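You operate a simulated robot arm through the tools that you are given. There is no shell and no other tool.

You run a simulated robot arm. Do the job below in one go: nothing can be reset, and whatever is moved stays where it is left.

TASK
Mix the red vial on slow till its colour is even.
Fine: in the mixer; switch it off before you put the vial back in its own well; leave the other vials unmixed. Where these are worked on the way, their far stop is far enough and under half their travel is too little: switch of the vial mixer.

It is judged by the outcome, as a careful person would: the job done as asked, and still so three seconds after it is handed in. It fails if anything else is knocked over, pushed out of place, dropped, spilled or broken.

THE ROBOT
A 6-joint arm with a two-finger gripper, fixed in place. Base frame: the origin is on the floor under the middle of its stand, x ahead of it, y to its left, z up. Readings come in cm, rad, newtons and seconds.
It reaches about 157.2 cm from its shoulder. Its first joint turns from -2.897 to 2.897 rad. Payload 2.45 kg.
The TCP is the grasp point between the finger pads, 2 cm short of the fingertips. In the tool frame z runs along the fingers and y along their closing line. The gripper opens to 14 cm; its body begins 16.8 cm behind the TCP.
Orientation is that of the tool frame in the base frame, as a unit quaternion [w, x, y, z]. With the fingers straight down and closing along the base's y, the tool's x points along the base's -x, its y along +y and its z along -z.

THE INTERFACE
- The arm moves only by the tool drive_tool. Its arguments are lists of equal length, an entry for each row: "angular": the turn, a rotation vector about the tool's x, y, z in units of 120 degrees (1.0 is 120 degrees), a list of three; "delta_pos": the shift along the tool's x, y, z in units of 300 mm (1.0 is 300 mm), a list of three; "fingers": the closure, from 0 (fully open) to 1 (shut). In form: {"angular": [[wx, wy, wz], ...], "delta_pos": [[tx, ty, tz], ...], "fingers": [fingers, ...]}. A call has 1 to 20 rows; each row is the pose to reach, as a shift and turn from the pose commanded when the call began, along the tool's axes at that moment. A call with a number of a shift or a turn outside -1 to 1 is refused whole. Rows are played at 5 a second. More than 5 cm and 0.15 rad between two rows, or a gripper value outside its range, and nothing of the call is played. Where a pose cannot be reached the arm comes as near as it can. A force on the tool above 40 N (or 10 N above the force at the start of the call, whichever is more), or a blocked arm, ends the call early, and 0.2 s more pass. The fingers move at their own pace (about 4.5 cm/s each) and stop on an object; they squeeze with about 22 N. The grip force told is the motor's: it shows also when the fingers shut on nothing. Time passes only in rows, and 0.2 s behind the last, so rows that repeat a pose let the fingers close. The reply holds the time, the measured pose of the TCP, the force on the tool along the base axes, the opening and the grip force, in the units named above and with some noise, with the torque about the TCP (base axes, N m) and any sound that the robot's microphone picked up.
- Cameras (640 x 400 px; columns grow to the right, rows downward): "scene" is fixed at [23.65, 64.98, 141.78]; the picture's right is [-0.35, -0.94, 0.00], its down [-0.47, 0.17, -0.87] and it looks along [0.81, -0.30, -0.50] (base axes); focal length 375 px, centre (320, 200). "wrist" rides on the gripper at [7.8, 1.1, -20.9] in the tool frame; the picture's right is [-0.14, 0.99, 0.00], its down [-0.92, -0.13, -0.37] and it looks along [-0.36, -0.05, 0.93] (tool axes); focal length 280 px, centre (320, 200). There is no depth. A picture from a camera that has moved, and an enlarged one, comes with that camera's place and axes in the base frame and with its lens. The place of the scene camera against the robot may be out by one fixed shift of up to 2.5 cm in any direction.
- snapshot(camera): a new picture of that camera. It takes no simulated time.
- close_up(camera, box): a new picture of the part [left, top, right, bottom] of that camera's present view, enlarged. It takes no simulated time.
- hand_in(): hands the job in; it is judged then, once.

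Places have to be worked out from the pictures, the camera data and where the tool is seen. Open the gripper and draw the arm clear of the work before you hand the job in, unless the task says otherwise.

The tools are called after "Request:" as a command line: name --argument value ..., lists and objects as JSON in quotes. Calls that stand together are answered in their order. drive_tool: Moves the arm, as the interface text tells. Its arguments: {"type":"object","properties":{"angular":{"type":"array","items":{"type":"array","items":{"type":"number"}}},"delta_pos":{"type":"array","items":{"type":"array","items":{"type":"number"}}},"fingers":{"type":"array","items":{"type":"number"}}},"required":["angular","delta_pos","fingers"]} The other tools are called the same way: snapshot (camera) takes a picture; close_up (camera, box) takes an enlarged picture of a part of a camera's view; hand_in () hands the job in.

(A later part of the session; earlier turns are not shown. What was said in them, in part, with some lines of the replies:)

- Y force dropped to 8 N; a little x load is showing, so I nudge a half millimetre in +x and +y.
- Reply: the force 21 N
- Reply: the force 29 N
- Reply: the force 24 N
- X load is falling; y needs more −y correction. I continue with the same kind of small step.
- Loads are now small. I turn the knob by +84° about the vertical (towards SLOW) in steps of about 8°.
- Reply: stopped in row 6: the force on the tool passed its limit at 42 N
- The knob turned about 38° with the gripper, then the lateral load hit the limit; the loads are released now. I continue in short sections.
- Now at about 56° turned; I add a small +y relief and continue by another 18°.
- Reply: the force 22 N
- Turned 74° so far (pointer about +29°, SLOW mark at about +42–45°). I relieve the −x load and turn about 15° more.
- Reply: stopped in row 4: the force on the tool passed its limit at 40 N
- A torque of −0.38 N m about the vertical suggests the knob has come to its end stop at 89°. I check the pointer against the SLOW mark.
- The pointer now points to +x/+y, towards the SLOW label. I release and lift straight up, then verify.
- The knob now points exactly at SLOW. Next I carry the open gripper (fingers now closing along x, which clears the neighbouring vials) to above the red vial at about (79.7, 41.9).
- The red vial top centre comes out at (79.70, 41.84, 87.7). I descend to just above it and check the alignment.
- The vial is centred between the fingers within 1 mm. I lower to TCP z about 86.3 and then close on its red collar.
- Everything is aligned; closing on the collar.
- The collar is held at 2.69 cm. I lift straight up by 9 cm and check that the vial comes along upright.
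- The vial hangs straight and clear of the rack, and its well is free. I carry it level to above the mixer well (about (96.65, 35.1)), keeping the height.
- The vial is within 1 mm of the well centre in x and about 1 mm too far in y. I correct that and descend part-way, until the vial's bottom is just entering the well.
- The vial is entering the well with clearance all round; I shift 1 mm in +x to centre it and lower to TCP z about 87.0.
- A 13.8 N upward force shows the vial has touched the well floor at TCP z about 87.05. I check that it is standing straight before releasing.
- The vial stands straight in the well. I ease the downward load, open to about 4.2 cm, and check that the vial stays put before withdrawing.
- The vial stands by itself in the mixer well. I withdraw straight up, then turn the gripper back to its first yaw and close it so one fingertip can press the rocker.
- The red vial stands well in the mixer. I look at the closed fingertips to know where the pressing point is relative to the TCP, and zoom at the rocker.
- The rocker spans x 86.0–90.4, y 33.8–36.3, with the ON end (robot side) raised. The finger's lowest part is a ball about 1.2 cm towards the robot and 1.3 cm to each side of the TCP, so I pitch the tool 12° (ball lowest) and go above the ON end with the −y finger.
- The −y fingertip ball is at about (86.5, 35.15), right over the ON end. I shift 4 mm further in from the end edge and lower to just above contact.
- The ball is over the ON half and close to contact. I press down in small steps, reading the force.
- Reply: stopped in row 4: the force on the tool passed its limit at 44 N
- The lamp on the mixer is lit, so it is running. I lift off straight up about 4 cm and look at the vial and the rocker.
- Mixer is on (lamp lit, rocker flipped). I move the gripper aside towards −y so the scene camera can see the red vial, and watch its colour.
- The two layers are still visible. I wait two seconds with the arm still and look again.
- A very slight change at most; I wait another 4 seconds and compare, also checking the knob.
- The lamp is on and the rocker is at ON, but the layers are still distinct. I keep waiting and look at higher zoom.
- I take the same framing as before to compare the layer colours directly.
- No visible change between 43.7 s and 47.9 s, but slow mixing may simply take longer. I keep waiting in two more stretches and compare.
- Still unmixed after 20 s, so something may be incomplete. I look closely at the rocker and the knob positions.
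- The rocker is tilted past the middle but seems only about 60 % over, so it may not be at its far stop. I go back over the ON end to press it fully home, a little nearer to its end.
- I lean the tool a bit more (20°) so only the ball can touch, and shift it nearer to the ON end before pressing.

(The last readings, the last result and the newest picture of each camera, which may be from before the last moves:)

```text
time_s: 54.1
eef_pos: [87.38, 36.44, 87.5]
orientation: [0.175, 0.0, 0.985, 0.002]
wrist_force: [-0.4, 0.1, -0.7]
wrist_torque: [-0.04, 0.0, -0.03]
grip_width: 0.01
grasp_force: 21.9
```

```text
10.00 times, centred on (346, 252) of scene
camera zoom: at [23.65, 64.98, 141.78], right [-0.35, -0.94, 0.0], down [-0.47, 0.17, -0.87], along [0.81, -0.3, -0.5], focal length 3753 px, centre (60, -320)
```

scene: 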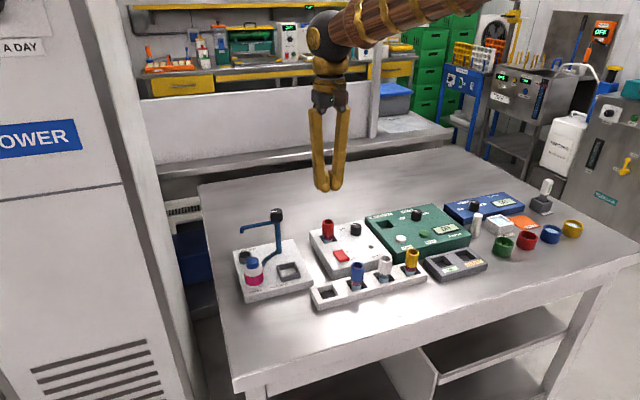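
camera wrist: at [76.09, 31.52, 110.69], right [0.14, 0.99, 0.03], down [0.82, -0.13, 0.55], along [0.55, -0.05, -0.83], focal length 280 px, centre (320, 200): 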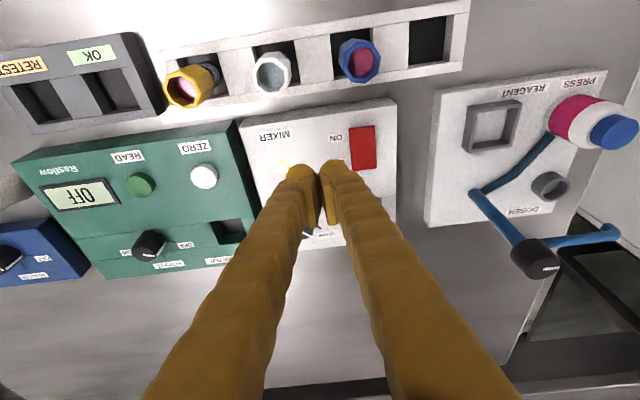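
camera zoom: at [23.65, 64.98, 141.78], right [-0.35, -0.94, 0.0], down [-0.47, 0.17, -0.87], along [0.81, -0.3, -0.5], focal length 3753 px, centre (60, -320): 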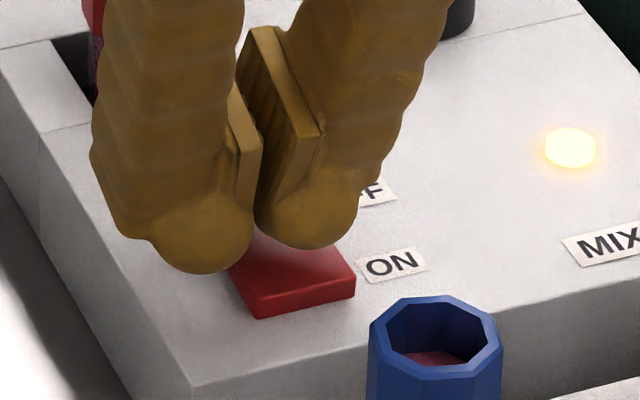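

Pressing down slowly in 1.5 mm steps until the stop is felt.

Request:
drive_tool --angular '[[0, 0, 0], [0, 0, 0], [0, 0, 0], [0, 0, 0], [0, 0, 0], [0, 0, 0], [0, 0, 0], [0, 0, 0], [0, 0, 0], [0, 0, 0]]' --delta_pos '[[0.0034, 0, 0.0094], [0.0051, 0, 0.0141], [0.0068, 0, 0.0188], [0.0086, 0, 0.0235], [0.0103, 0, 0.0282], [0.012, 0, 0.0329], [0.0137, 0, 0.0376], [0.0154, 0, 0.0423], [0.0171, 0, 0.047], [0.0171, 0, 0.047]]' --fingers '[1, 1, 1, 1, 1, 1, 1, 1, 1, 1]'

Request:
close_up --camera "scene" --box '[318, 232, 374, 272]'

Request:
close_up --camera "wrist" --box '[256, 130, 384, 210]'

```text
time_s: 55.9
eef_pos: [87.38, 36.46, 86.53]
orientation: [0.177, 0.0, 0.984, 0.002]
wrist_force: [-3.4, -2.9, 12.7]
wrist_torque: [-0.18, 0.12, 0.09]
grip_width: 0.0
grasp_force: 21.9
stopped in row 9: the force on the tool passed its limit at 45 N (the readings are from after the stop); the commanded pose is now the measured one
```

```text
10.00 times, centred on (346, 252) of scene
camera zoom: at [23.65, 64.98, 141.78], right [-0.35, -0.94, 0.0], down [-0.47, 0.17, -0.87], along [0.81, -0.3, -0.5], focal length 3753 px, centre (60, -320)
```

zoom: 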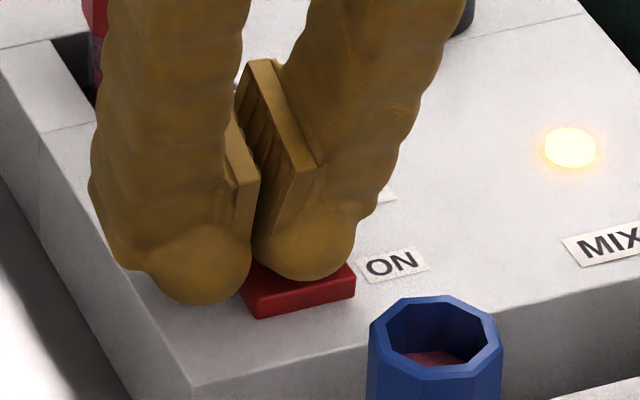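

```text
5.00 times, centred on (320, 170) of wrist
camera zoom: at [73.03, 37.36, 103.46], right [0.13, 0.99, 0.05], down [0.74, -0.13, 0.66], along [0.66, -0.05, -0.75], focal length 1402 px, centre (320, 350)
```

zoom: 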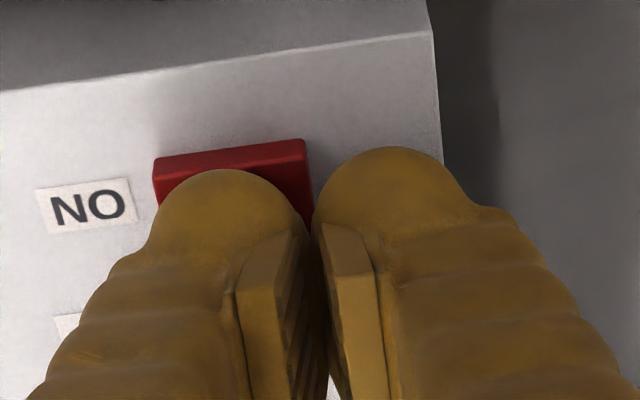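

The rocker did not move further under 45 N, so it already is at its far stop and the mixer is properly on. I lift off, step aside again and check the vial.

Request:
drive_tool --angular '[[0, 0, 0], [0, 0, 0], [0, 0, 0], [0, 0, 0]]' --delta_pos '[[-0.0342, 0, -0.094], [-0.0513, 0, -0.141], [-0.0513, -0.11, -0.141], [-0.0513, -0.2, -0.141]]' --fingers '[1, 1, 1, 1]'

Request:
close_up --camera "scene" --box '[318, 222, 342, 246]'

Request:
close_up --camera "scene" --box '[296, 205, 424, 285]'

```text
time_s: 56.9
eef_pos: [87.47, 30.28, 90.97]
orientation: [0.174, 0.001, 0.985, 0.002]
wrist_force: [-0.3, -1.2, -0.8]
wrist_torque: [-0.01, -0.01, 0.03]
grip_width: 0.0
grasp_force: 22.2
```

```text
16.00 times, centred on (330, 234) of scene
camera zoom: at [23.65, 64.98, 141.78], right [-0.35, -0.94, 0.0], down [-0.47, 0.17, -0.87], along [0.81, -0.3, -0.5], focal length 6004 px, centre (160, -344)
```

zoom: 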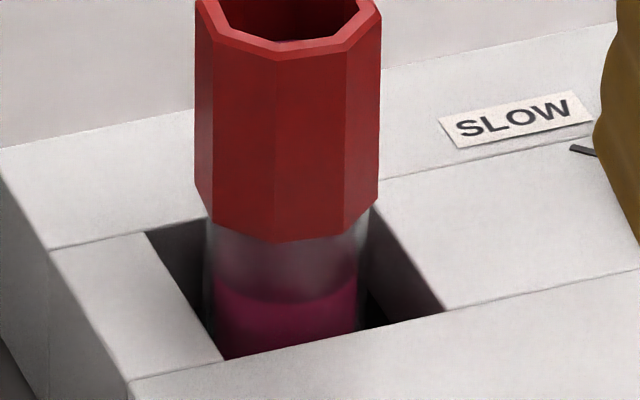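

```text
5.00 times, centred on (360, 245) of scene
camera zoom: at [23.65, 64.98, 141.78], right [-0.35, -0.94, 0.0], down [-0.47, 0.17, -0.87], along [0.81, -0.3, -0.5], focal length 1876 px, centre (120, -25)
```

zoom: 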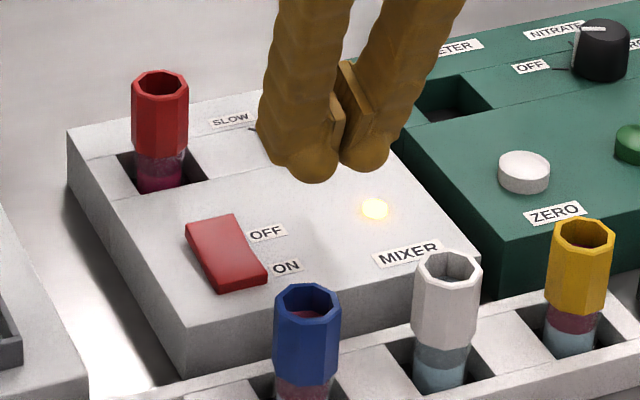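

The liquid has changed colour: the lower part is now magenta. I check whether it is even throughout, from both cameras.

Request:
close_up --camera "scene" --box '[316, 216, 344, 246]'

Request:
snapshot --camera "wrist"

Request:
drive_tool --angular '[[0, 0, 0], [0, 0, 0], [0, 0, 0], [0, 0, 0], [0, 0, 0]]' --delta_pos '[[0, 0, 0], [0, 0, 0], [0, 0, 0], [0, 0, 0], [0, 0, 0]]' --fingers '[1, 1, 1, 1, 1]'

Request:
close_up --camera "scene" --box '[318, 222, 342, 246]'

```text
13.33 times, centred on (330, 231) of scene
camera zoom: at [23.65, 64.98, 141.78], right [-0.35, -0.94, 0.0], down [-0.47, 0.17, -0.87], along [0.81, -0.3, -0.5], focal length 5004 px, centre (187, -213)
```

zoom: 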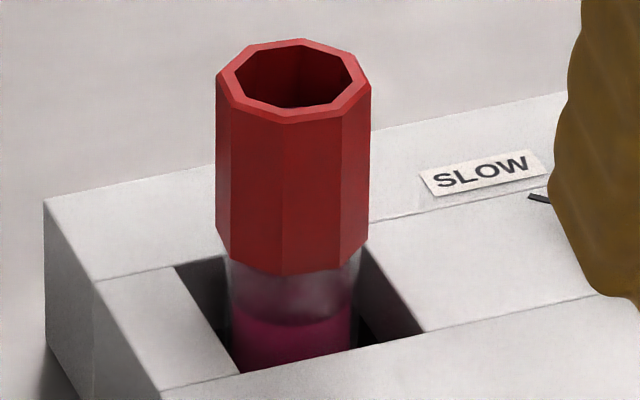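

```text
taken
camera wrist: at [73.11, 31.22, 107.86], right [0.13, 0.99, 0.05], down [0.74, -0.13, 0.66], along [0.66, -0.05, -0.75], focal length 280 px, centre (320, 200)
```

wrist: 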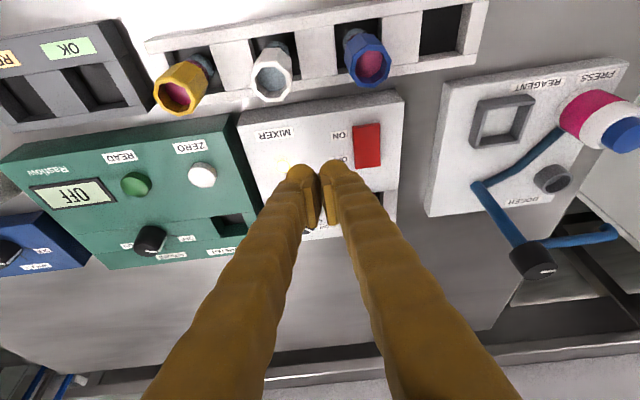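

```text
time_s: 58.1
eef_pos: [87.49, 30.26, 90.97]
orientation: [0.176, 0.001, 0.984, 0.002]
wrist_force: [0.7, 0.5, -0.1]
wrist_torque: [-0.02, 0.02, 0.01]
grip_width: 0.0
grasp_force: 21.5
```

```text
16.00 times, centred on (330, 234) of scene
camera zoom: at [23.65, 64.98, 141.78], right [-0.35, -0.94, 0.0], down [-0.47, 0.17, -0.87], along [0.81, -0.3, -0.5], focal length 6004 px, centre (160, -344)
```

zoom: 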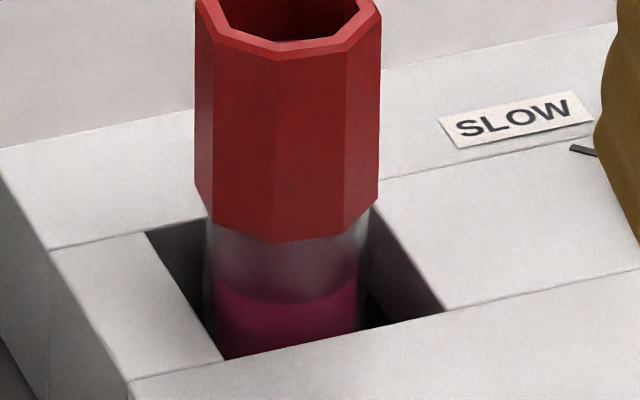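

The picture is stable now: the whole liquid is one magenta colour, with no separate clear layer (the blue and yellow vials still show their two layers). I now go above the OFF end of the rocker to switch off.

Request:
drive_tool --angular '[[0, 0, 0], [0, 0, 0], [0, 0, 0], [0, 0, 0]]' --delta_pos '[[-0.047, 0.1, 0.0171], [-0.0915, 0.2043, 0.0333], [-0.0576, 0.2043, 0.1264], [-0.0576, 0.2043, 0.1264]]' --fingers '[1, 1, 1, 1]'

Request:
snapshot --camera "wrist"

Request:
close_up --camera "wrist" --box '[256, 130, 384, 210]'

Request:
close_up --camera "scene" --box '[310, 222, 374, 262]'

```text
time_s: 59.1
eef_pos: [90.4, 36.56, 87.99]
orientation: [0.175, 0.0, 0.985, 0.001]
wrist_force: [0.1, 0.2, 0.2]
wrist_torque: [-0.01, 0.01, -0.01]
grip_width: 0.0
grasp_force: 22.2
```

```text
taken
camera wrist: at [75.96, 37.55, 104.91], right [0.13, 0.99, 0.05], down [0.74, -0.13, 0.66], along [0.66, -0.05, -0.75], focal length 280 px, centre (320, 200)
```

wrist: 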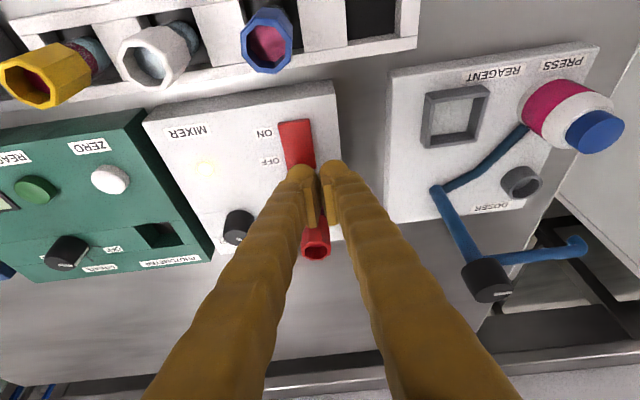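

```text
5.00 times, centred on (320, 170) of wrist
camera zoom: at [75.96, 37.55, 104.91], right [0.13, 0.99, 0.05], down [0.74, -0.13, 0.66], along [0.66, -0.05, -0.75], focal length 1402 px, centre (320, 350)
```

zoom: 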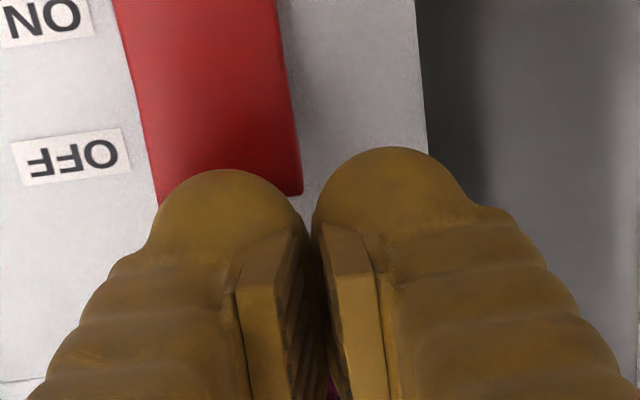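

```text
10.00 times, centred on (342, 242) of scene
camera zoom: at [23.65, 64.98, 141.78], right [-0.35, -0.94, 0.0], down [-0.47, 0.17, -0.87], along [0.81, -0.3, -0.5], focal length 3753 px, centre (100, -220)
```

zoom: 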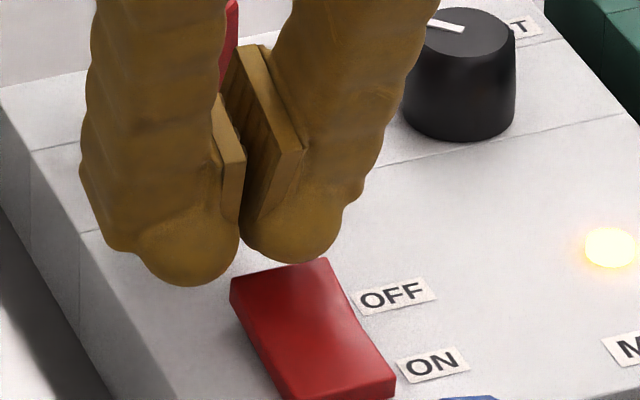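

The ball is over the OFF end (end edge at x about 90.2, ball at about 89.5). I press down in small steps until the stop.

Request:
drive_tool --angular '[[0, 0, 0], [0, 0, 0], [0, 0, 0], [0, 0, 0], [0, 0, 0], [0, 0, 0], [0, 0, 0], [0, 0, 0], [0, 0, 0], [0, 0, 0]]' --delta_pos '[[0.0057, 0, 0.0157], [0.0114, 0, 0.0313], [0.0131, 0, 0.036], [0.0148, 0, 0.0407], [0.0165, 0, 0.0454], [0.0182, 0, 0.0501], [0.02, 0, 0.0548], [0.0217, 0, 0.0595], [0.0234, 0, 0.0642], [0.0251, 0, 0.0689]]' --fingers '[1, 1, 1, 1, 1, 1, 1, 1, 1, 1]'

Request:
close_up --camera "scene" --box '[310, 222, 374, 262]'

```text
time_s: 61.0
eef_pos: [90.53, 36.54, 86.45]
orientation: [0.177, 0.001, 0.984, 0.003]
wrist_force: [0.6, -0.4, 10.0]
wrist_torque: [-0.1, 0.05, -0.01]
grip_width: 0.0
grasp_force: 22.0
stopped in row 9: the force on the tool passed its limit at 44 N (the readings are from after the stop); the commanded pose is now the measured one
```

```text
10.00 times, centred on (342, 242) of scene
camera zoom: at [23.65, 64.98, 141.78], right [-0.35, -0.94, 0.0], down [-0.47, 0.17, -0.87], along [0.81, -0.3, -0.5], focal length 3753 px, centre (100, -220)
```

zoom: 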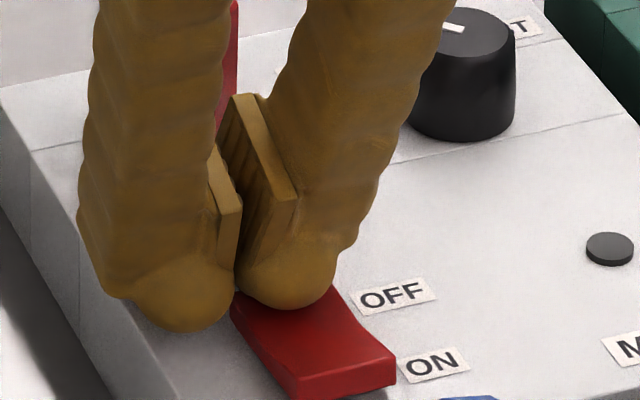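

The lamp is out: the mixer is off. I lift straight up, clear of everything, and level the tool again.

Request:
drive_tool --angular '[[0, 0, 0], [0, 0, 0], [0, 0, 0], [0, 0.06, 0], [0, 0.12, 0], [0, 0.17, 0], [0, 0.17, 0]]' --delta_pos '[[-0.0342, 0, -0.094], [-0.0798, 0, -0.219], [-0.1254, 0, -0.344], [-0.148, 0, -0.407], [-0.148, 0, -0.407], [-0.148, 0, -0.407], [-0.148, 0, -0.407]]' --fingers '[1, 1, 1, 1, 1, 1, 1]'

Request:
close_up --camera "scene" --box '[296, 205, 424, 285]'

Request:
snapshot --camera "wrist"

```text
time_s: 62.6
eef_pos: [90.51, 36.6, 99.27]
orientation: [-0.001, 0.0, 1.0, 0.002]
wrist_force: [-0.3, 0.3, -0.1]
wrist_torque: [0.03, 0.01, 0.02]
grip_width: 0.01
grasp_force: 21.4
```

```text
5.00 times, centred on (360, 245) of scene
camera zoom: at [23.65, 64.98, 141.78], right [-0.35, -0.94, 0.0], down [-0.47, 0.17, -0.87], along [0.81, -0.3, -0.5], focal length 1876 px, centre (120, -25)
```

zoom: 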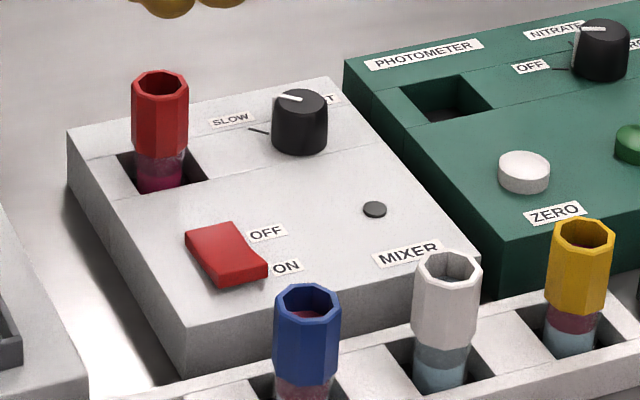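

```text
taken
camera wrist: at [82.76, 37.52, 120.3], right [0.14, 0.99, 0.0], down [0.92, -0.13, 0.37], along [0.36, -0.05, -0.93], focal length 280 px, centre (320, 200)
```

wrist: 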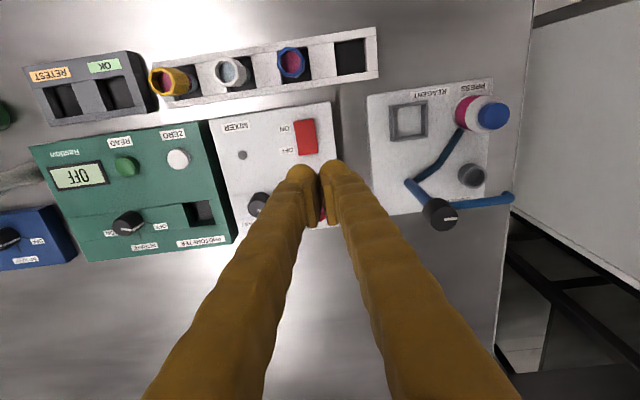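

Mixer off (lamp out, rocker at OFF). Before taking the vial out I check its colour closely once more.

Request:
close_up --camera "scene" --box '[318, 222, 342, 246]'

Request:
close_up --camera "scene" --box '[372, 250, 426, 284]'

```text
16.00 times, centred on (330, 234) of scene
camera zoom: at [23.65, 64.98, 141.78], right [-0.35, -0.94, 0.0], down [-0.47, 0.17, -0.87], along [0.81, -0.3, -0.5], focal length 6004 px, centre (160, -344)
```

zoom: 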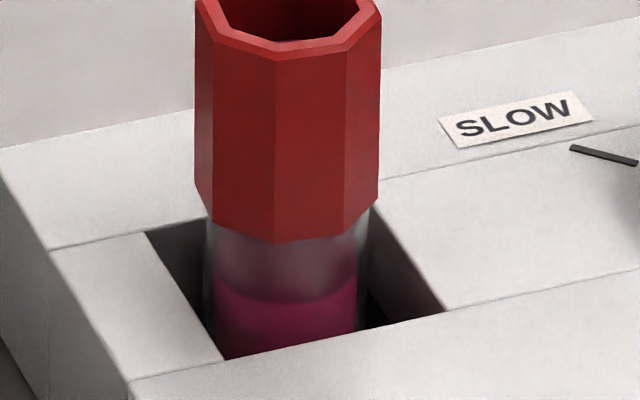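

```text
11.76 times, centred on (399, 267) of scene
camera zoom: at [23.65, 64.98, 141.78], right [-0.35, -0.94, 0.0], down [-0.47, 0.17, -0.87], along [0.81, -0.3, -0.5], focal length 4415 px, centre (-609, -588)
```

zoom: 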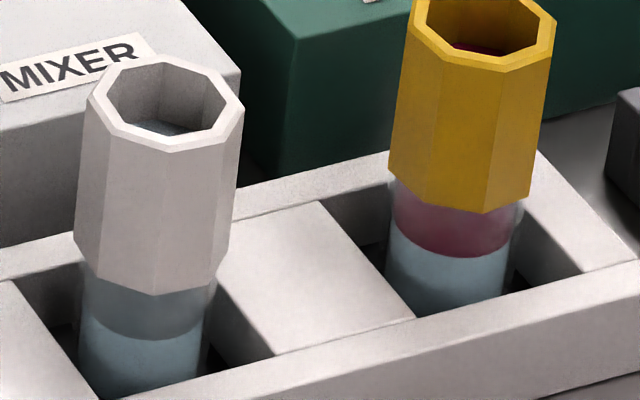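

The liquid is a single magenta body now, with the same clear-glass band above it as on the white vial, while yellow and blue still show a pink layer over clear. I turn the gripper to close along x and move above the red vial with the fingers opened to 5 cm.

Request:
drive_tool --angular '[[0, 0, -0.068], [0, 0, -0.136], [0, 0, -0.204], [0, 0, -0.272], [0, 0, -0.34], [0, 0, -0.408], [0, 0, -0.476], [0, 0, -0.544], [0, 0, -0.612], [0, 0, -0.68], [0, 0, -0.75], [0, 0, -0.75]]' --delta_pos '[[-0.019, -0.0037, 0], [-0.038, -0.0074, 0], [-0.057, -0.011, 0], [-0.076, -0.0148, 0], [-0.095, -0.0185, 0], [-0.114, -0.022, 0], [-0.133, -0.026, 0], [-0.152, -0.03, 0], [-0.171, -0.0335, 0], [-0.19, -0.037, 0], [-0.206, -0.0407, 0], [-0.206, -0.0407, 0]]' --fingers '[1, 1, 1, 1, 0.64, 0.64, 0.64, 0.64, 0.64, 0.64, 0.64, 0.64]'

Request:
close_up --camera "wrist" --box '[256, 110, 416, 210]'

Request:
snapshot --camera "scene"

```text
time_s: 65.2
eef_pos: [96.57, 35.51, 99.52]
orientation: [-0.002, 0.707, -0.707, -0.001]
wrist_force: [0.0, 0.0, -0.2]
wrist_torque: [0.0, -0.03, 0.0]
grip_width: 5.03
grasp_force: 0.1
```

```text
4.00 times, centred on (336, 160) of wrist
camera zoom: at [95.65, 27.39, 120.29], right [-0.99, 0.14, 0.0], down [0.13, 0.92, 0.37], along [0.05, 0.37, -0.93], focal length 1122 px, centre (256, 360)
```

zoom: 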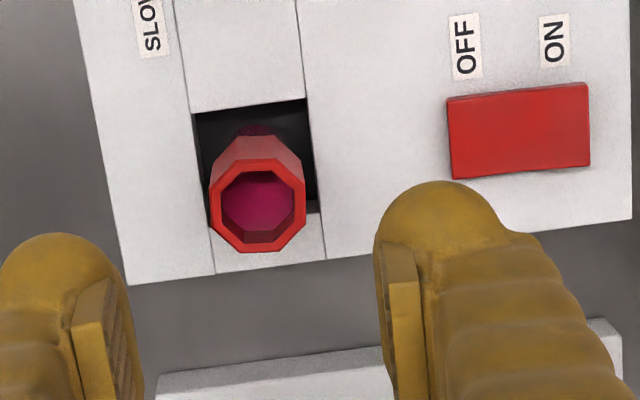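

```text
taken
```

scene: 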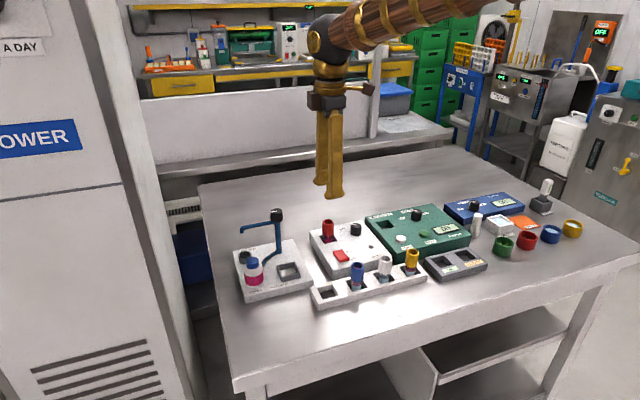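

The gripper is right above the vial (vial centre (96.68, 35.15), TCP (96.75, 35.19)); the liquid inside is magenta right down to the bottom. I descend to just above it.

Request:
drive_tool --angular '[[0, 0, 0], [0, 0, 0], [0, 0, 0]]' --delta_pos '[[0.001, 0.001, 0.13], [0.001, 0.001, 0.27], [0.001, 0.001, 0.27]]' --fingers '[0.64, 0.64, 0.64]'

Request:
close_up --camera "wrist" --box '[240, 120, 400, 220]'

```text
time_s: 66.0
eef_pos: [96.73, 35.42, 91.14]
orientation: [-0.002, 0.708, -0.707, -0.002]
wrist_force: [0.7, -0.7, 0.5]
wrist_torque: [0.0, -0.02, -0.01]
grip_width: 5.04
grasp_force: 0.1
```

```text
4.00 times, centred on (320, 170) of wrist
camera zoom: at [95.64, 27.35, 112.12], right [-0.99, 0.14, 0.0], down [0.13, 0.92, 0.37], along [0.05, 0.37, -0.93], focal length 1122 px, centre (320, 320)
```

zoom: 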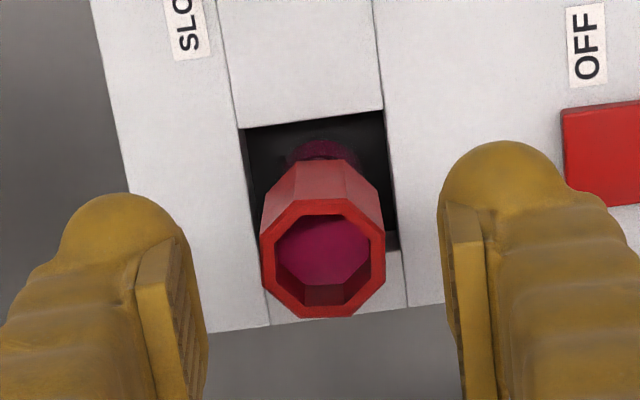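

Well centred. I lower to the earlier grasp height (TCP z about 87.2) and close on the collar.

Request:
drive_tool --angular '[[0, 0, 0], [0, 0, 0], [0, 0, 0], [0, 0, 0], [0, 0, 0], [0, 0, 0], [0, 0, 0]]' --delta_pos '[[0, 0, 0.07], [0, 0, 0.1357], [0, 0, 0.1357], [0, 0, 0.1357], [0, 0, 0.1357], [0, 0, 0.1357], [0, 0, 0.1357]]' --fingers '[0.64, 0.64, 0.64, 0.8, 1, 1, 1]'

Request:
close_up --camera "wrist" --box '[240, 120, 400, 220]'

```text
time_s: 67.6
eef_pos: [96.52, 35.16, 87.28]
orientation: [-0.002, 0.707, -0.707, -0.002]
wrist_force: [0.4, -1.0, 0.2]
wrist_torque: [0.01, 0.0, -0.01]
grip_width: 2.65
grasp_force: 21.7
```

```text
4.00 times, centred on (320, 170) of wrist
camera zoom: at [95.59, 27.21, 108.15], right [-0.99, 0.14, 0.0], down [0.13, 0.92, 0.37], along [0.05, 0.37, -0.93], focal length 1122 px, centre (320, 320)
```

zoom: 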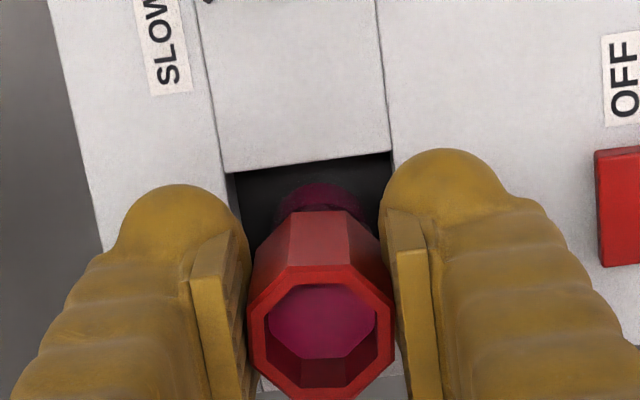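

Collar held at 2.65 cm. I lift it straight out of the mixer well by about 8.5 cm.

Request:
drive_tool --angular '[[0, 0, 0], [0, 0, 0], [0, 0, 0], [0, 0, 0], [0, 0, 0], [0, 0, 0]]' --delta_pos '[[0, 0, -0.03], [0, 0, -0.09], [0, 0, -0.16], [0, 0, -0.23], [0, 0, -0.29], [0, 0, -0.29]]' --fingers '[1, 1, 1, 1, 1, 1]'

Request:
close_up --camera "scene" --box '[280, 170, 424, 260]'

Request:
snapshot --camera "wrist"

```text
time_s: 69.0
eef_pos: [96.41, 35.24, 95.92]
orientation: [0.002, -0.707, 0.708, 0.003]
wrist_force: [-0.8, 0.0, -0.6]
wrist_torque: [-0.03, -0.02, -0.01]
grip_width: 2.65
grasp_force: 22.1
```

```text
4.44 times, centred on (352, 215) of scene
camera zoom: at [23.65, 64.98, 141.78], right [-0.35, -0.94, 0.0], down [-0.47, 0.17, -0.87], along [0.81, -0.3, -0.5], focal length 1668 px, centre (178, 133)
```

zoom: 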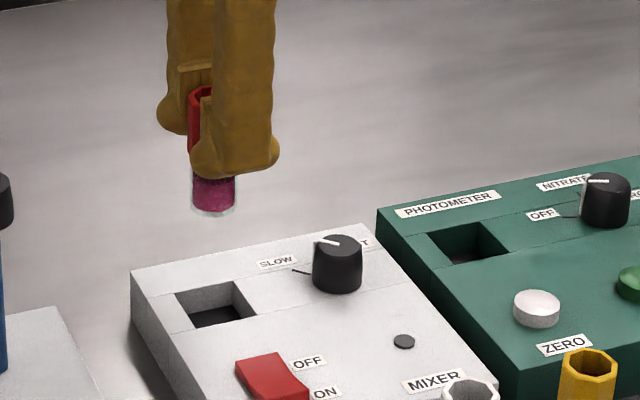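

```text
taken
camera wrist: at [95.51, 27.27, 116.91], right [-0.99, 0.14, 0.0], down [0.13, 0.92, 0.37], along [0.05, 0.37, -0.93], focal length 280 px, centre (320, 200)
```

wrist: 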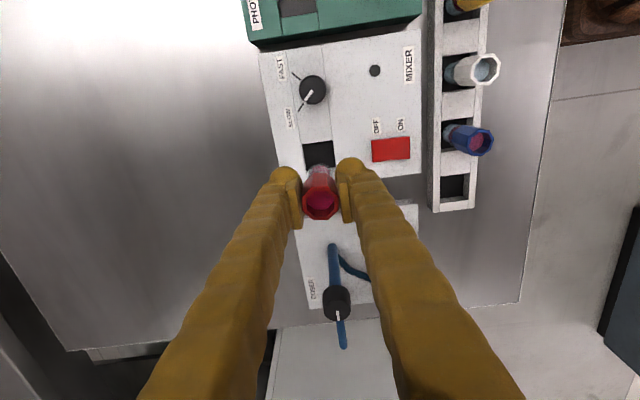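

The vial is out; I check its colour in full view before carrying it back.

Request:
close_up --camera "scene" --box '[312, 184, 344, 222]'

```text
10.53 times, centred on (328, 203) of scene
camera zoom: at [23.65, 64.98, 141.78], right [-0.35, -0.94, 0.0], down [-0.47, 0.17, -0.87], along [0.81, -0.3, -0.5], focal length 3950 px, centre (236, 168)
```

zoom: 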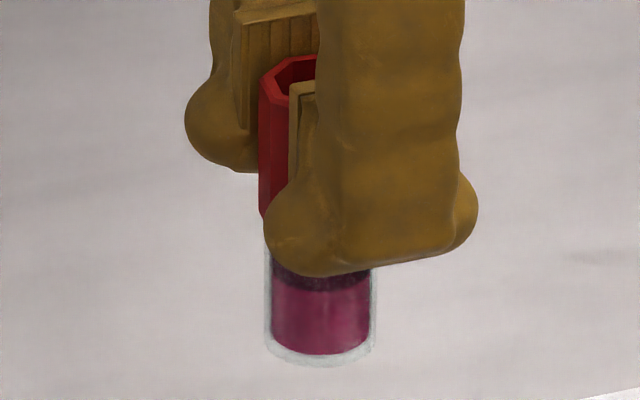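

The liquid is evenly magenta top to bottom. I carry the vial level back to above its own well in the rack (about (79.78, 41.82)).

Request:
drive_tool --angular '[[0, 0, 0], [0, 0, 0], [0, 0, 0], [0, 0, 0], [0, 0, 0], [0, 0, 0], [0, 0, 0], [0, 0, 0], [0, 0, 0]]' --delta_pos '[[-0.02, 0.05, 0], [-0.056, 0.143, 0], [-0.1, 0.255, 0], [-0.144, 0.367, 0], [-0.187, 0.479, 0], [-0.209, 0.535, 0], [-0.2193, 0.561, 0], [-0.2193, 0.561, 0], [-0.2193, 0.561, 0]]' --fingers '[1, 1, 1, 1, 1, 1, 1, 1, 1]'

Request:
close_up --camera "wrist" --box '[240, 120, 400, 220]'

Request:
close_up --camera "scene" --box '[270, 200, 430, 300]'

```text
time_s: 71.0
eef_pos: [79.79, 41.8, 95.95]
orientation: [-0.001, 0.707, -0.707, -0.002]
wrist_force: [0.0, 0.1, 0.2]
wrist_torque: [0.02, 0.0, 0.0]
grip_width: 2.64
grasp_force: 22.1
```

```text
4.00 times, centred on (320, 170) of wrist
camera zoom: at [78.82, 33.89, 116.87], right [-0.99, 0.14, 0.0], down [0.13, 0.92, 0.37], along [0.05, 0.37, -0.93], focal length 1122 px, centre (320, 320)
```

zoom: 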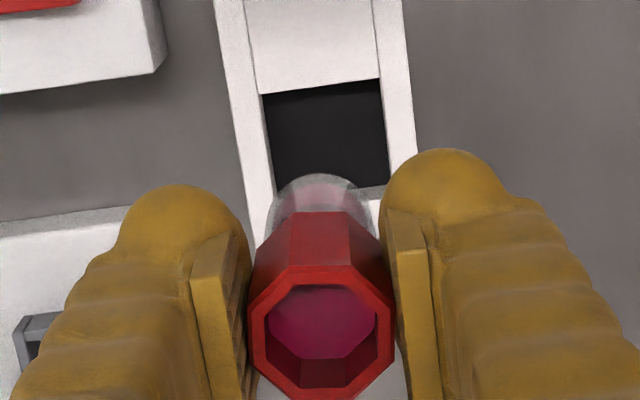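

```text
4.00 times, centred on (350, 250) of scene
camera zoom: at [23.65, 64.98, 141.78], right [-0.35, -0.94, 0.0], down [-0.47, 0.17, -0.87], along [0.81, -0.3, -0.5], focal length 1501 px, centre (200, 0)
```

zoom: 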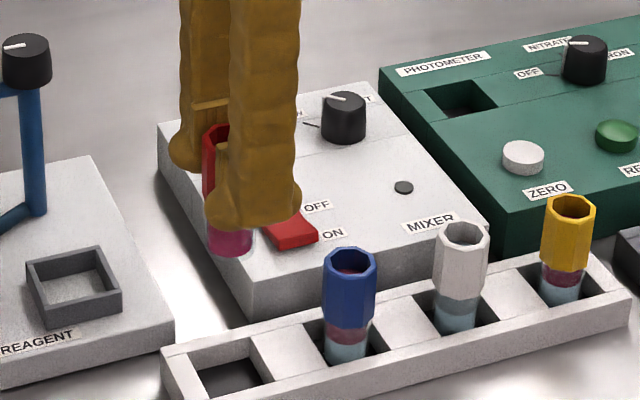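

The well is at about (79.65, 41.65) and the vial at (79.9, 41.85), so I shift −2 mm in x, −1 mm in y and lower until the vial's bottom is just entering the well.

Request:
drive_tool --angular '[[0, 0, 0], [0, 0, 0], [0, 0, 0], [0, 0, 0], [0, 0, 0], [0, 0, 0]]' --delta_pos '[[0.004, 0.0067, 0.03], [0.004, 0.0067, 0.1], [0.004, 0.0067, 0.17], [0.004, 0.0067, 0.22], [0.004, 0.0067, 0.245], [0.004, 0.0067, 0.245]]' --fingers '[1, 1, 1, 1, 1, 1]'

Request:
close_up --camera "wrist" --box '[240, 120, 400, 220]'

Request:
close_up --camera "scene" --box '[270, 220, 398, 300]'

```text
time_s: 72.4
eef_pos: [79.51, 41.79, 88.77]
orientation: [0.002, -0.707, 0.708, 0.002]
wrist_force: [-0.6, 0.2, -0.6]
wrist_torque: [-0.01, 0.01, -0.02]
grip_width: 2.66
grasp_force: 22.1
```

```text
4.00 times, centred on (320, 170) of wrist
camera zoom: at [78.56, 33.82, 109.57], right [-0.99, 0.14, 0.0], down [0.13, 0.92, 0.37], along [0.05, 0.37, -0.93], focal length 1122 px, centre (320, 320)
```

zoom: 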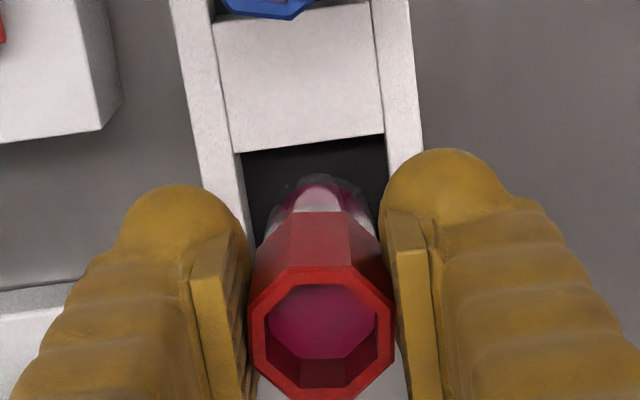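

```text
5.00 times, centred on (334, 260) of scene
camera zoom: at [23.65, 64.98, 141.78], right [-0.35, -0.94, 0.0], down [-0.47, 0.17, -0.87], along [0.81, -0.3, -0.5], focal length 1876 px, centre (250, -100)
```

zoom: 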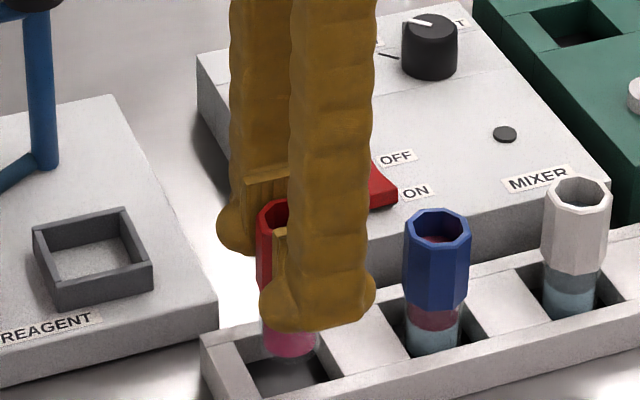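

The vial is centred over its well with clearance on all sides. I lower slowly by another 2 cm.

Request:
drive_tool --angular '[[0, 0, 0], [0, 0, 0], [0, 0, 0], [0, 0, 0], [0, 0, 0]]' --delta_pos '[[0.002, 0, 0.02], [0.004, 0, 0.04], [0.004, 0, 0.055], [0.004, 0, 0.067], [0.004, 0, 0.067]]' --fingers '[1, 1, 1, 1, 1]'

Request:
close_up --camera "wrist" --box '[240, 120, 400, 220]'

Request:
close_up --camera "scene" --box '[270, 220, 398, 300]'

```text
time_s: 73.6
eef_pos: [79.6, 41.64, 86.54]
orientation: [0.002, -0.706, 0.708, 0.002]
wrist_force: [0.3, 0.3, -0.3]
wrist_torque: [-0.02, -0.01, -0.02]
grip_width: 2.67
grasp_force: 22.1
```

```text
4.00 times, centred on (320, 170) of wrist
camera zoom: at [78.62, 33.68, 107.47], right [-0.99, 0.14, 0.0], down [0.13, 0.92, 0.37], along [0.05, 0.37, -0.93], focal length 1122 px, centre (320, 320)
```

zoom: 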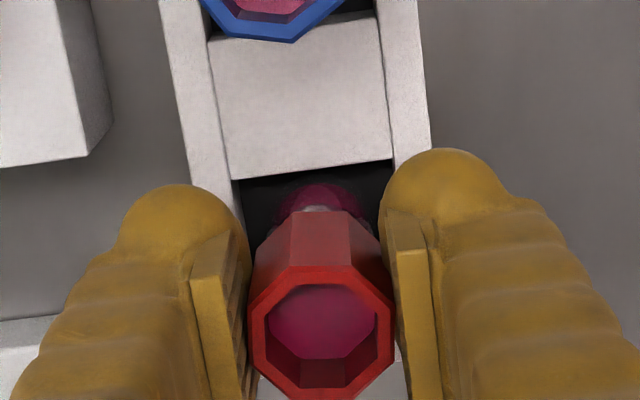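

```text
5.00 times, centred on (334, 260) of scene
camera zoom: at [23.65, 64.98, 141.78], right [-0.35, -0.94, 0.0], down [-0.47, 0.17, -0.87], along [0.81, -0.3, -0.5], focal length 1876 px, centre (250, -100)
```

zoom: 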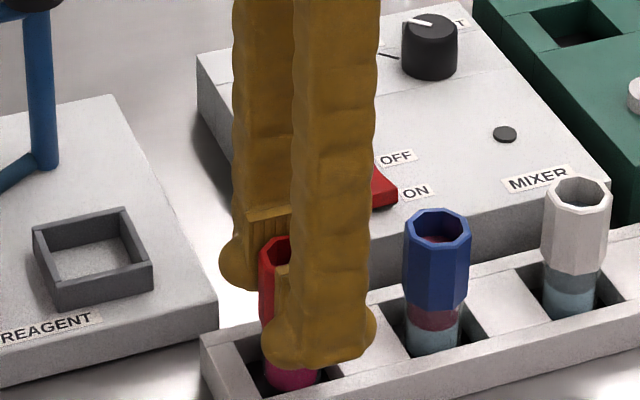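

No contact yet at TCP z 86.54, and the vial is inside its well. I lower in 1 mm steps to find the floor.

Request:
drive_tool --angular '[[0, 0, 0], [0, 0, 0], [0, 0, 0]]' --delta_pos '[[0, 0, 0.004], [0, 0, 0.007], [0, 0, 0.007]]' --fingers '[1, 1, 1]'

```text
time_s: 74.4
eef_pos: [79.58, 41.76, 86.48]
orientation: [-0.002, 0.708, -0.707, -0.002]
wrist_force: [0.6, 0.3, 0.2]
wrist_torque: [-0.01, 0.0, -0.03]
grip_width: 2.63
grasp_force: 21.5
```

Still no contact; another 2 mm.

Request:
drive_tool --angular '[[0, 0, 0], [0, 0, 0], [0, 0, 0]]' --delta_pos '[[0, 0, 0.004], [0, 0, 0.007], [0, 0, 0.007]]' --fingers '[1, 1, 1]'

Request:
close_up --camera "wrist" --box '[240, 120, 400, 220]'

```text
time_s: 75.2
eef_pos: [79.5, 41.76, 86.12]
orientation: [-0.002, 0.707, -0.707, -0.002]
wrist_force: [2.2, -2.0, 9.0]
wrist_torque: [-0.09, -0.12, -0.02]
grip_width: 2.63
grasp_force: 21.7
```

```text
4.00 times, centred on (320, 170) of wrist
camera zoom: at [78.56, 33.74, 107.03], right [-0.99, 0.14, 0.0], down [0.13, 0.92, 0.37], along [0.05, 0.37, -0.93], focal length 1122 px, centre (320, 320)
```

zoom: 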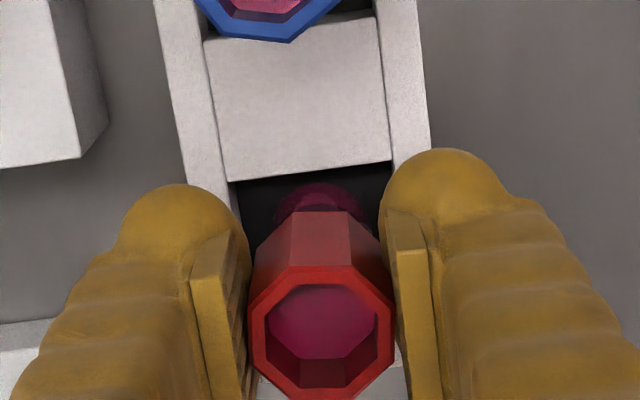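

A 9 N upward force at TCP z 86.1 shows the vial stands on the floor of its well. I ease up slightly and open the fingers to about 4.2 cm.

Request:
drive_tool --angular '[[0, 0, 0], [0, 0, 0], [0, 0, 0], [0, 0, 0], [0, 0, 0]]' --delta_pos '[[0, 0, -0.003], [0, 0, -0.003], [0, 0, -0.003], [0, 0, -0.003], [0, 0, -0.003]]' --fingers '[1, 0.8, 0.68, 0.68, 0.68]'

Request:
close_up --camera "wrist" --box '[240, 120, 400, 220]'

Request:
close_up --camera "scene" --box '[270, 220, 398, 300]'

```text
time_s: 76.4
eef_pos: [79.56, 41.61, 86.26]
orientation: [-0.002, 0.707, -0.707, -0.002]
wrist_force: [0.4, 0.4, -0.1]
wrist_torque: [0.05, -0.02, 0.0]
grip_width: 4.47
grasp_force: 0.0
```

```text
4.00 times, centred on (320, 170) of wrist
camera zoom: at [78.57, 33.74, 107.07], right [-0.99, 0.14, 0.0], down [0.13, 0.92, 0.37], along [0.05, 0.37, -0.93], focal length 1122 px, centre (320, 320)
```

zoom: 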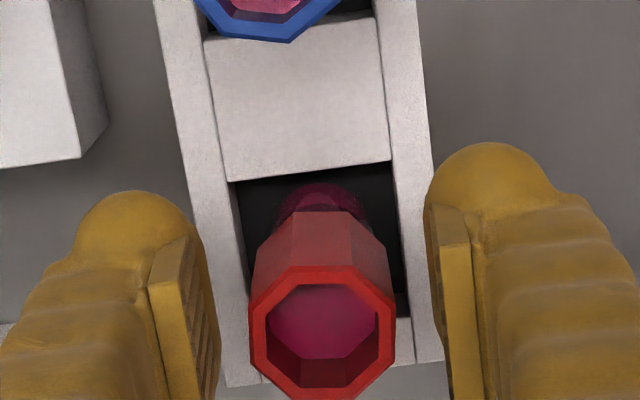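

```text
5.00 times, centred on (334, 260) of scene
camera zoom: at [23.65, 64.98, 141.78], right [-0.35, -0.94, 0.0], down [-0.47, 0.17, -0.87], along [0.81, -0.3, -0.5], focal length 1876 px, centre (250, -100)
```

zoom: 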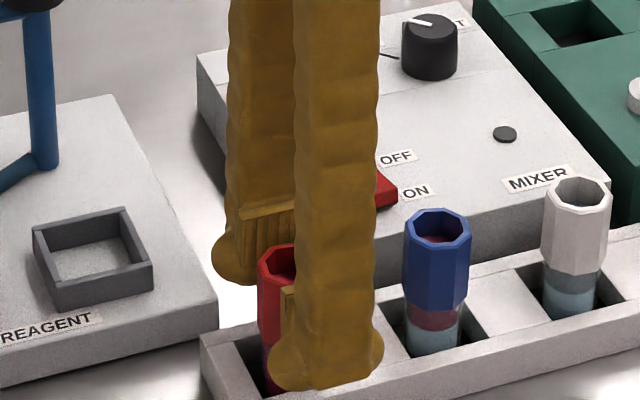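

The vial stands free in its own well. I withdraw straight up, then open the gripper fully when well clear.

Request:
drive_tool --angular '[[0, 0, 0], [0, 0, 0], [0, 0, 0], [0, 0, 0], [0, 0, 0], [0, 0, 0], [0, 0, 0], [0, 0, 0], [0, 0, 0], [0, 0, 0]]' --delta_pos '[[0, 0, -0.03], [0, 0, -0.1], [0, 0, -0.22], [0, 0, -0.36], [0, 0, -0.5], [0, 0, -0.64], [0, 0, -0.78], [0, 0, -0.92], [0, 0, -0.98], [0, 0, -0.98]]' --fingers '[0.68, 0.68, 0.68, 0.68, 0.68, 0, 0, 0, 0, 0]'

Request:
snapshot --camera "scene"

Request:
close_up --camera "scene" --box '[290, 200, 450, 310]'

Request:
snapshot --camera "wrist"

```text
time_s: 78.6
eef_pos: [79.37, 41.59, 115.87]
orientation: [-0.002, 0.707, -0.707, -0.002]
wrist_force: [-0.2, -0.7, -0.6]
wrist_torque: [-0.02, -0.03, -0.01]
grip_width: 14.01
grasp_force: 0.0
```

```text
taken
```

scene: 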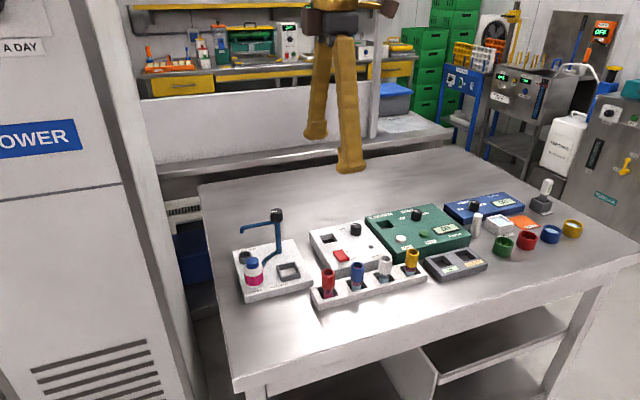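

```text
3.64 times, centred on (370, 255) of scene
camera zoom: at [23.65, 64.98, 141.78], right [-0.35, -0.94, 0.0], down [-0.47, 0.17, -0.87], along [0.81, -0.3, -0.5], focal length 1365 px, centre (138, 0)
```

zoom: 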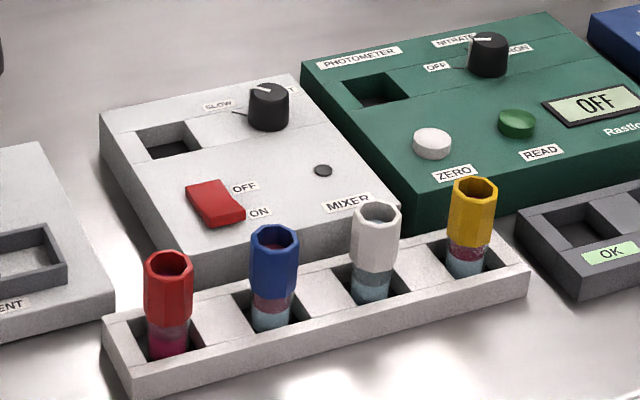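

```text
taken
camera wrist: at [78.51, 33.66, 136.7], right [-0.99, 0.14, 0.0], down [0.13, 0.92, 0.37], along [0.05, 0.37, -0.93], focal length 280 px, centre (320, 200)
```

wrist: 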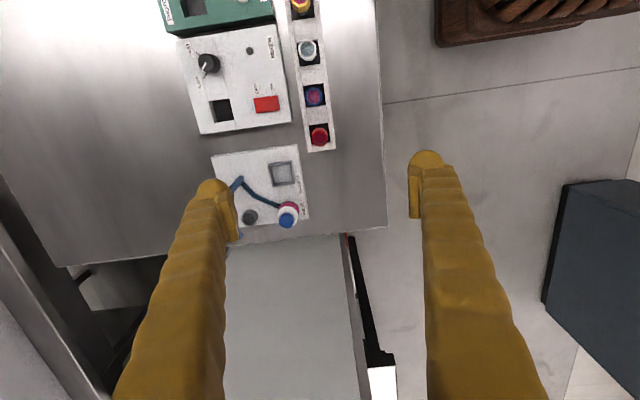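

Everything stands in place, the mixer is off and the other vials still show their layers. I take one last close look at the red vial.

Request:
close_up --camera "scene" --box '[316, 264, 348, 304]'

Request:
close_up --camera "scene" --box '[330, 225, 370, 270]'

```text
10.00 times, centred on (332, 284) of scene
camera zoom: at [23.65, 64.98, 141.78], right [-0.35, -0.94, 0.0], down [-0.47, 0.17, -0.87], along [0.81, -0.3, -0.5], focal length 3753 px, centre (200, -640)
```

zoom: 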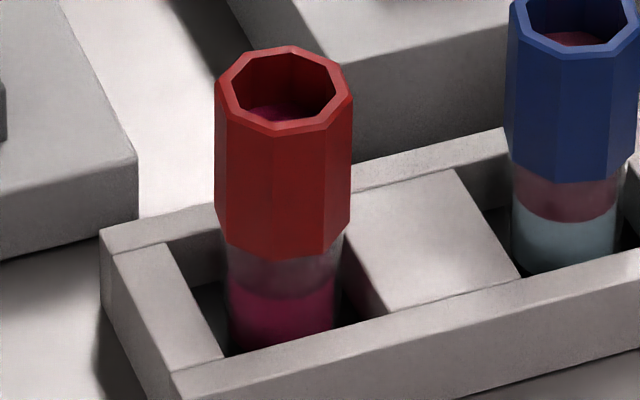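

```text
8.89 times, centred on (350, 248) of scene
camera zoom: at [23.65, 64.98, 141.78], right [-0.35, -0.94, 0.0], down [-0.47, 0.17, -0.87], along [0.81, -0.3, -0.5], focal length 3336 px, centre (53, -222)
```

zoom: 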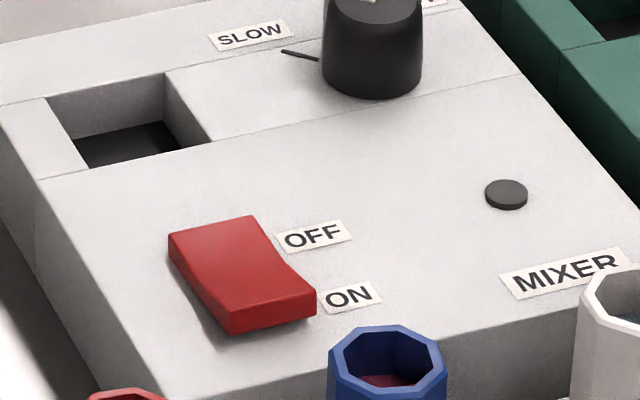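

I compare the red vial's bands with the white and blue ones at the same zoom to be sure the colour is really even.

Request:
close_up --camera "scene" --box '[319, 282, 339, 302]'

Request:
close_up --camera "scene" --box '[376, 264, 396, 284]'

Request:
close_up --camera "scene" --box '[348, 274, 368, 294]'

Request:
close_up --camera "wrist" --box '[280, 30, 360, 160]'

```text
16.00 times, centred on (329, 292) of scene
camera zoom: at [23.65, 64.98, 141.78], right [-0.35, -0.94, 0.0], down [-0.47, 0.17, -0.87], along [0.81, -0.3, -0.5], focal length 6004 px, centre (176, -1272)
```

zoom: 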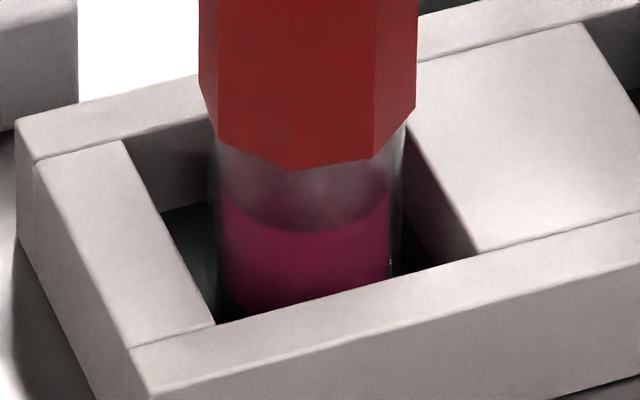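

```text
16.00 times, centred on (386, 274) of scene
camera zoom: at [23.65, 64.98, 141.78], right [-0.35, -0.94, 0.0], down [-0.47, 0.17, -0.87], along [0.81, -0.3, -0.5], focal length 6004 px, centre (-736, -984)
```

zoom: 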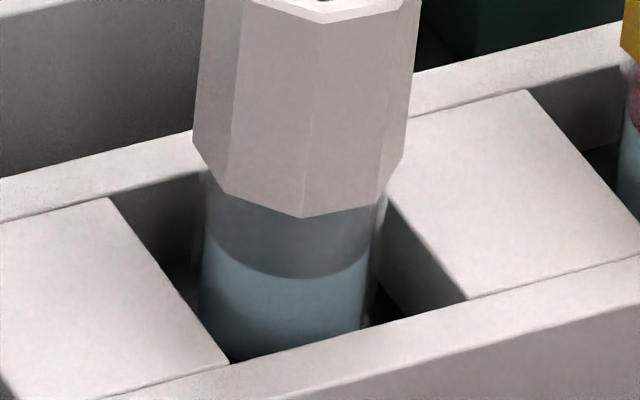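

```text
16.00 times, centred on (358, 284) of scene
camera zoom: at [23.65, 64.98, 141.78], right [-0.35, -0.94, 0.0], down [-0.47, 0.17, -0.87], along [0.81, -0.3, -0.5], focal length 6004 px, centre (-288, -1144)
```

zoom: 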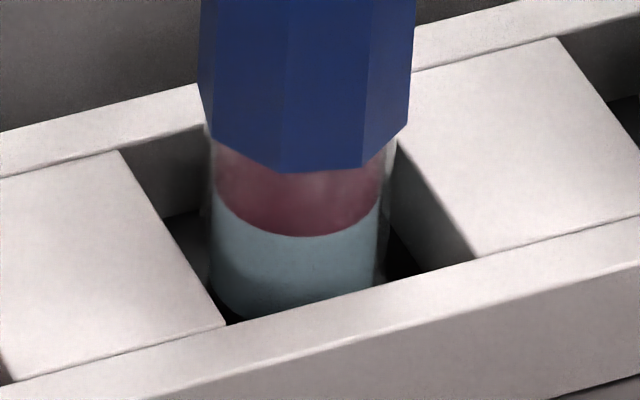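

```text
3.08 times, centred on (320, 95) of wrist
camera zoom: at [78.51, 33.66, 136.7], right [-0.99, 0.14, 0.0], down [0.13, 0.92, 0.37], along [0.05, 0.37, -0.93], focal length 863 px, centre (320, 523)
```

zoom: 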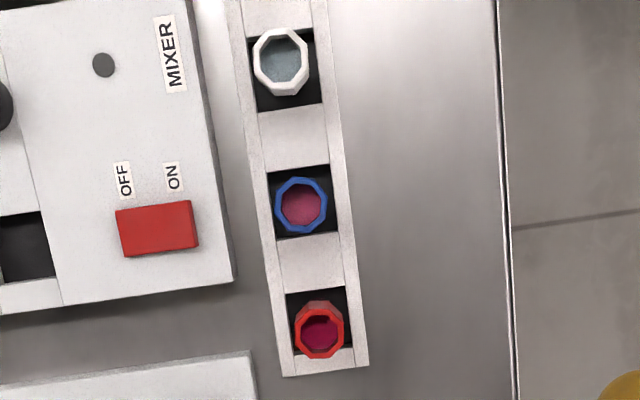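

The red vial's liquid body is uniformly magenta with no separate layer, standing in its own well; mixer off, knob at SLOW, other vials untouched. I draw the arm a bit further up before handing in.

Request:
drive_tool --angular '[[0, 0, 0], [0, 0, 0], [0, 0, 0]]' --delta_pos '[[0, 0, -0.12], [0, 0, -0.24], [0, 0, -0.24]]' --fingers '[0, 0, 0]'

Request:
snapshot --camera "scene"

```text
time_s: 79.4
eef_pos: [79.26, 41.61, 123.0]
orientation: [0.002, -0.707, 0.707, 0.001]
wrist_force: [-0.3, -0.8, 0.6]
wrist_torque: [-0.02, -0.01, -0.01]
grip_width: 14.0
grasp_force: 0.1
```

```text
taken
```

scene: 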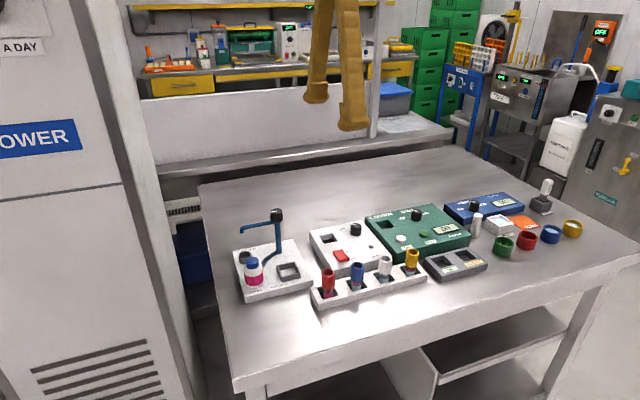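

The gripper is open, the arm is well clear, and all items are in their places. I hand in the job.

Request:
hand_in

```text
The job is handed in.
```

The red vial was mixed on SLOW in the mixer and is back in its own well. The job is handed in; I have not seen the judgement.

- **Mixing:** I turned the knob from FAST to SLOW before starting. The mixer ran for about 29 seconds. At about 20 seconds the layers still looked separate. By about 25 seconds the liquid was one magenta colour and it did not change after that.
- **Colour check:** Seen from the side, a duller greyish band shows above the magenta. The white vial has the same kind of band, so I took it as the liquid's surface seen through the glass, not a leftover layer.
- **Switch:** The rocker was pressed to its stop both ways. The lamp went out and the rocker was at OFF before I lifted the vial out.
- **Everything else:** The other vials were not touched; the blue and yellow ones still show their two layers. The last pictures show nothing else moved, dropped or spilled. The knob was left on SLOW, the gripper is open and the arm is well clear.
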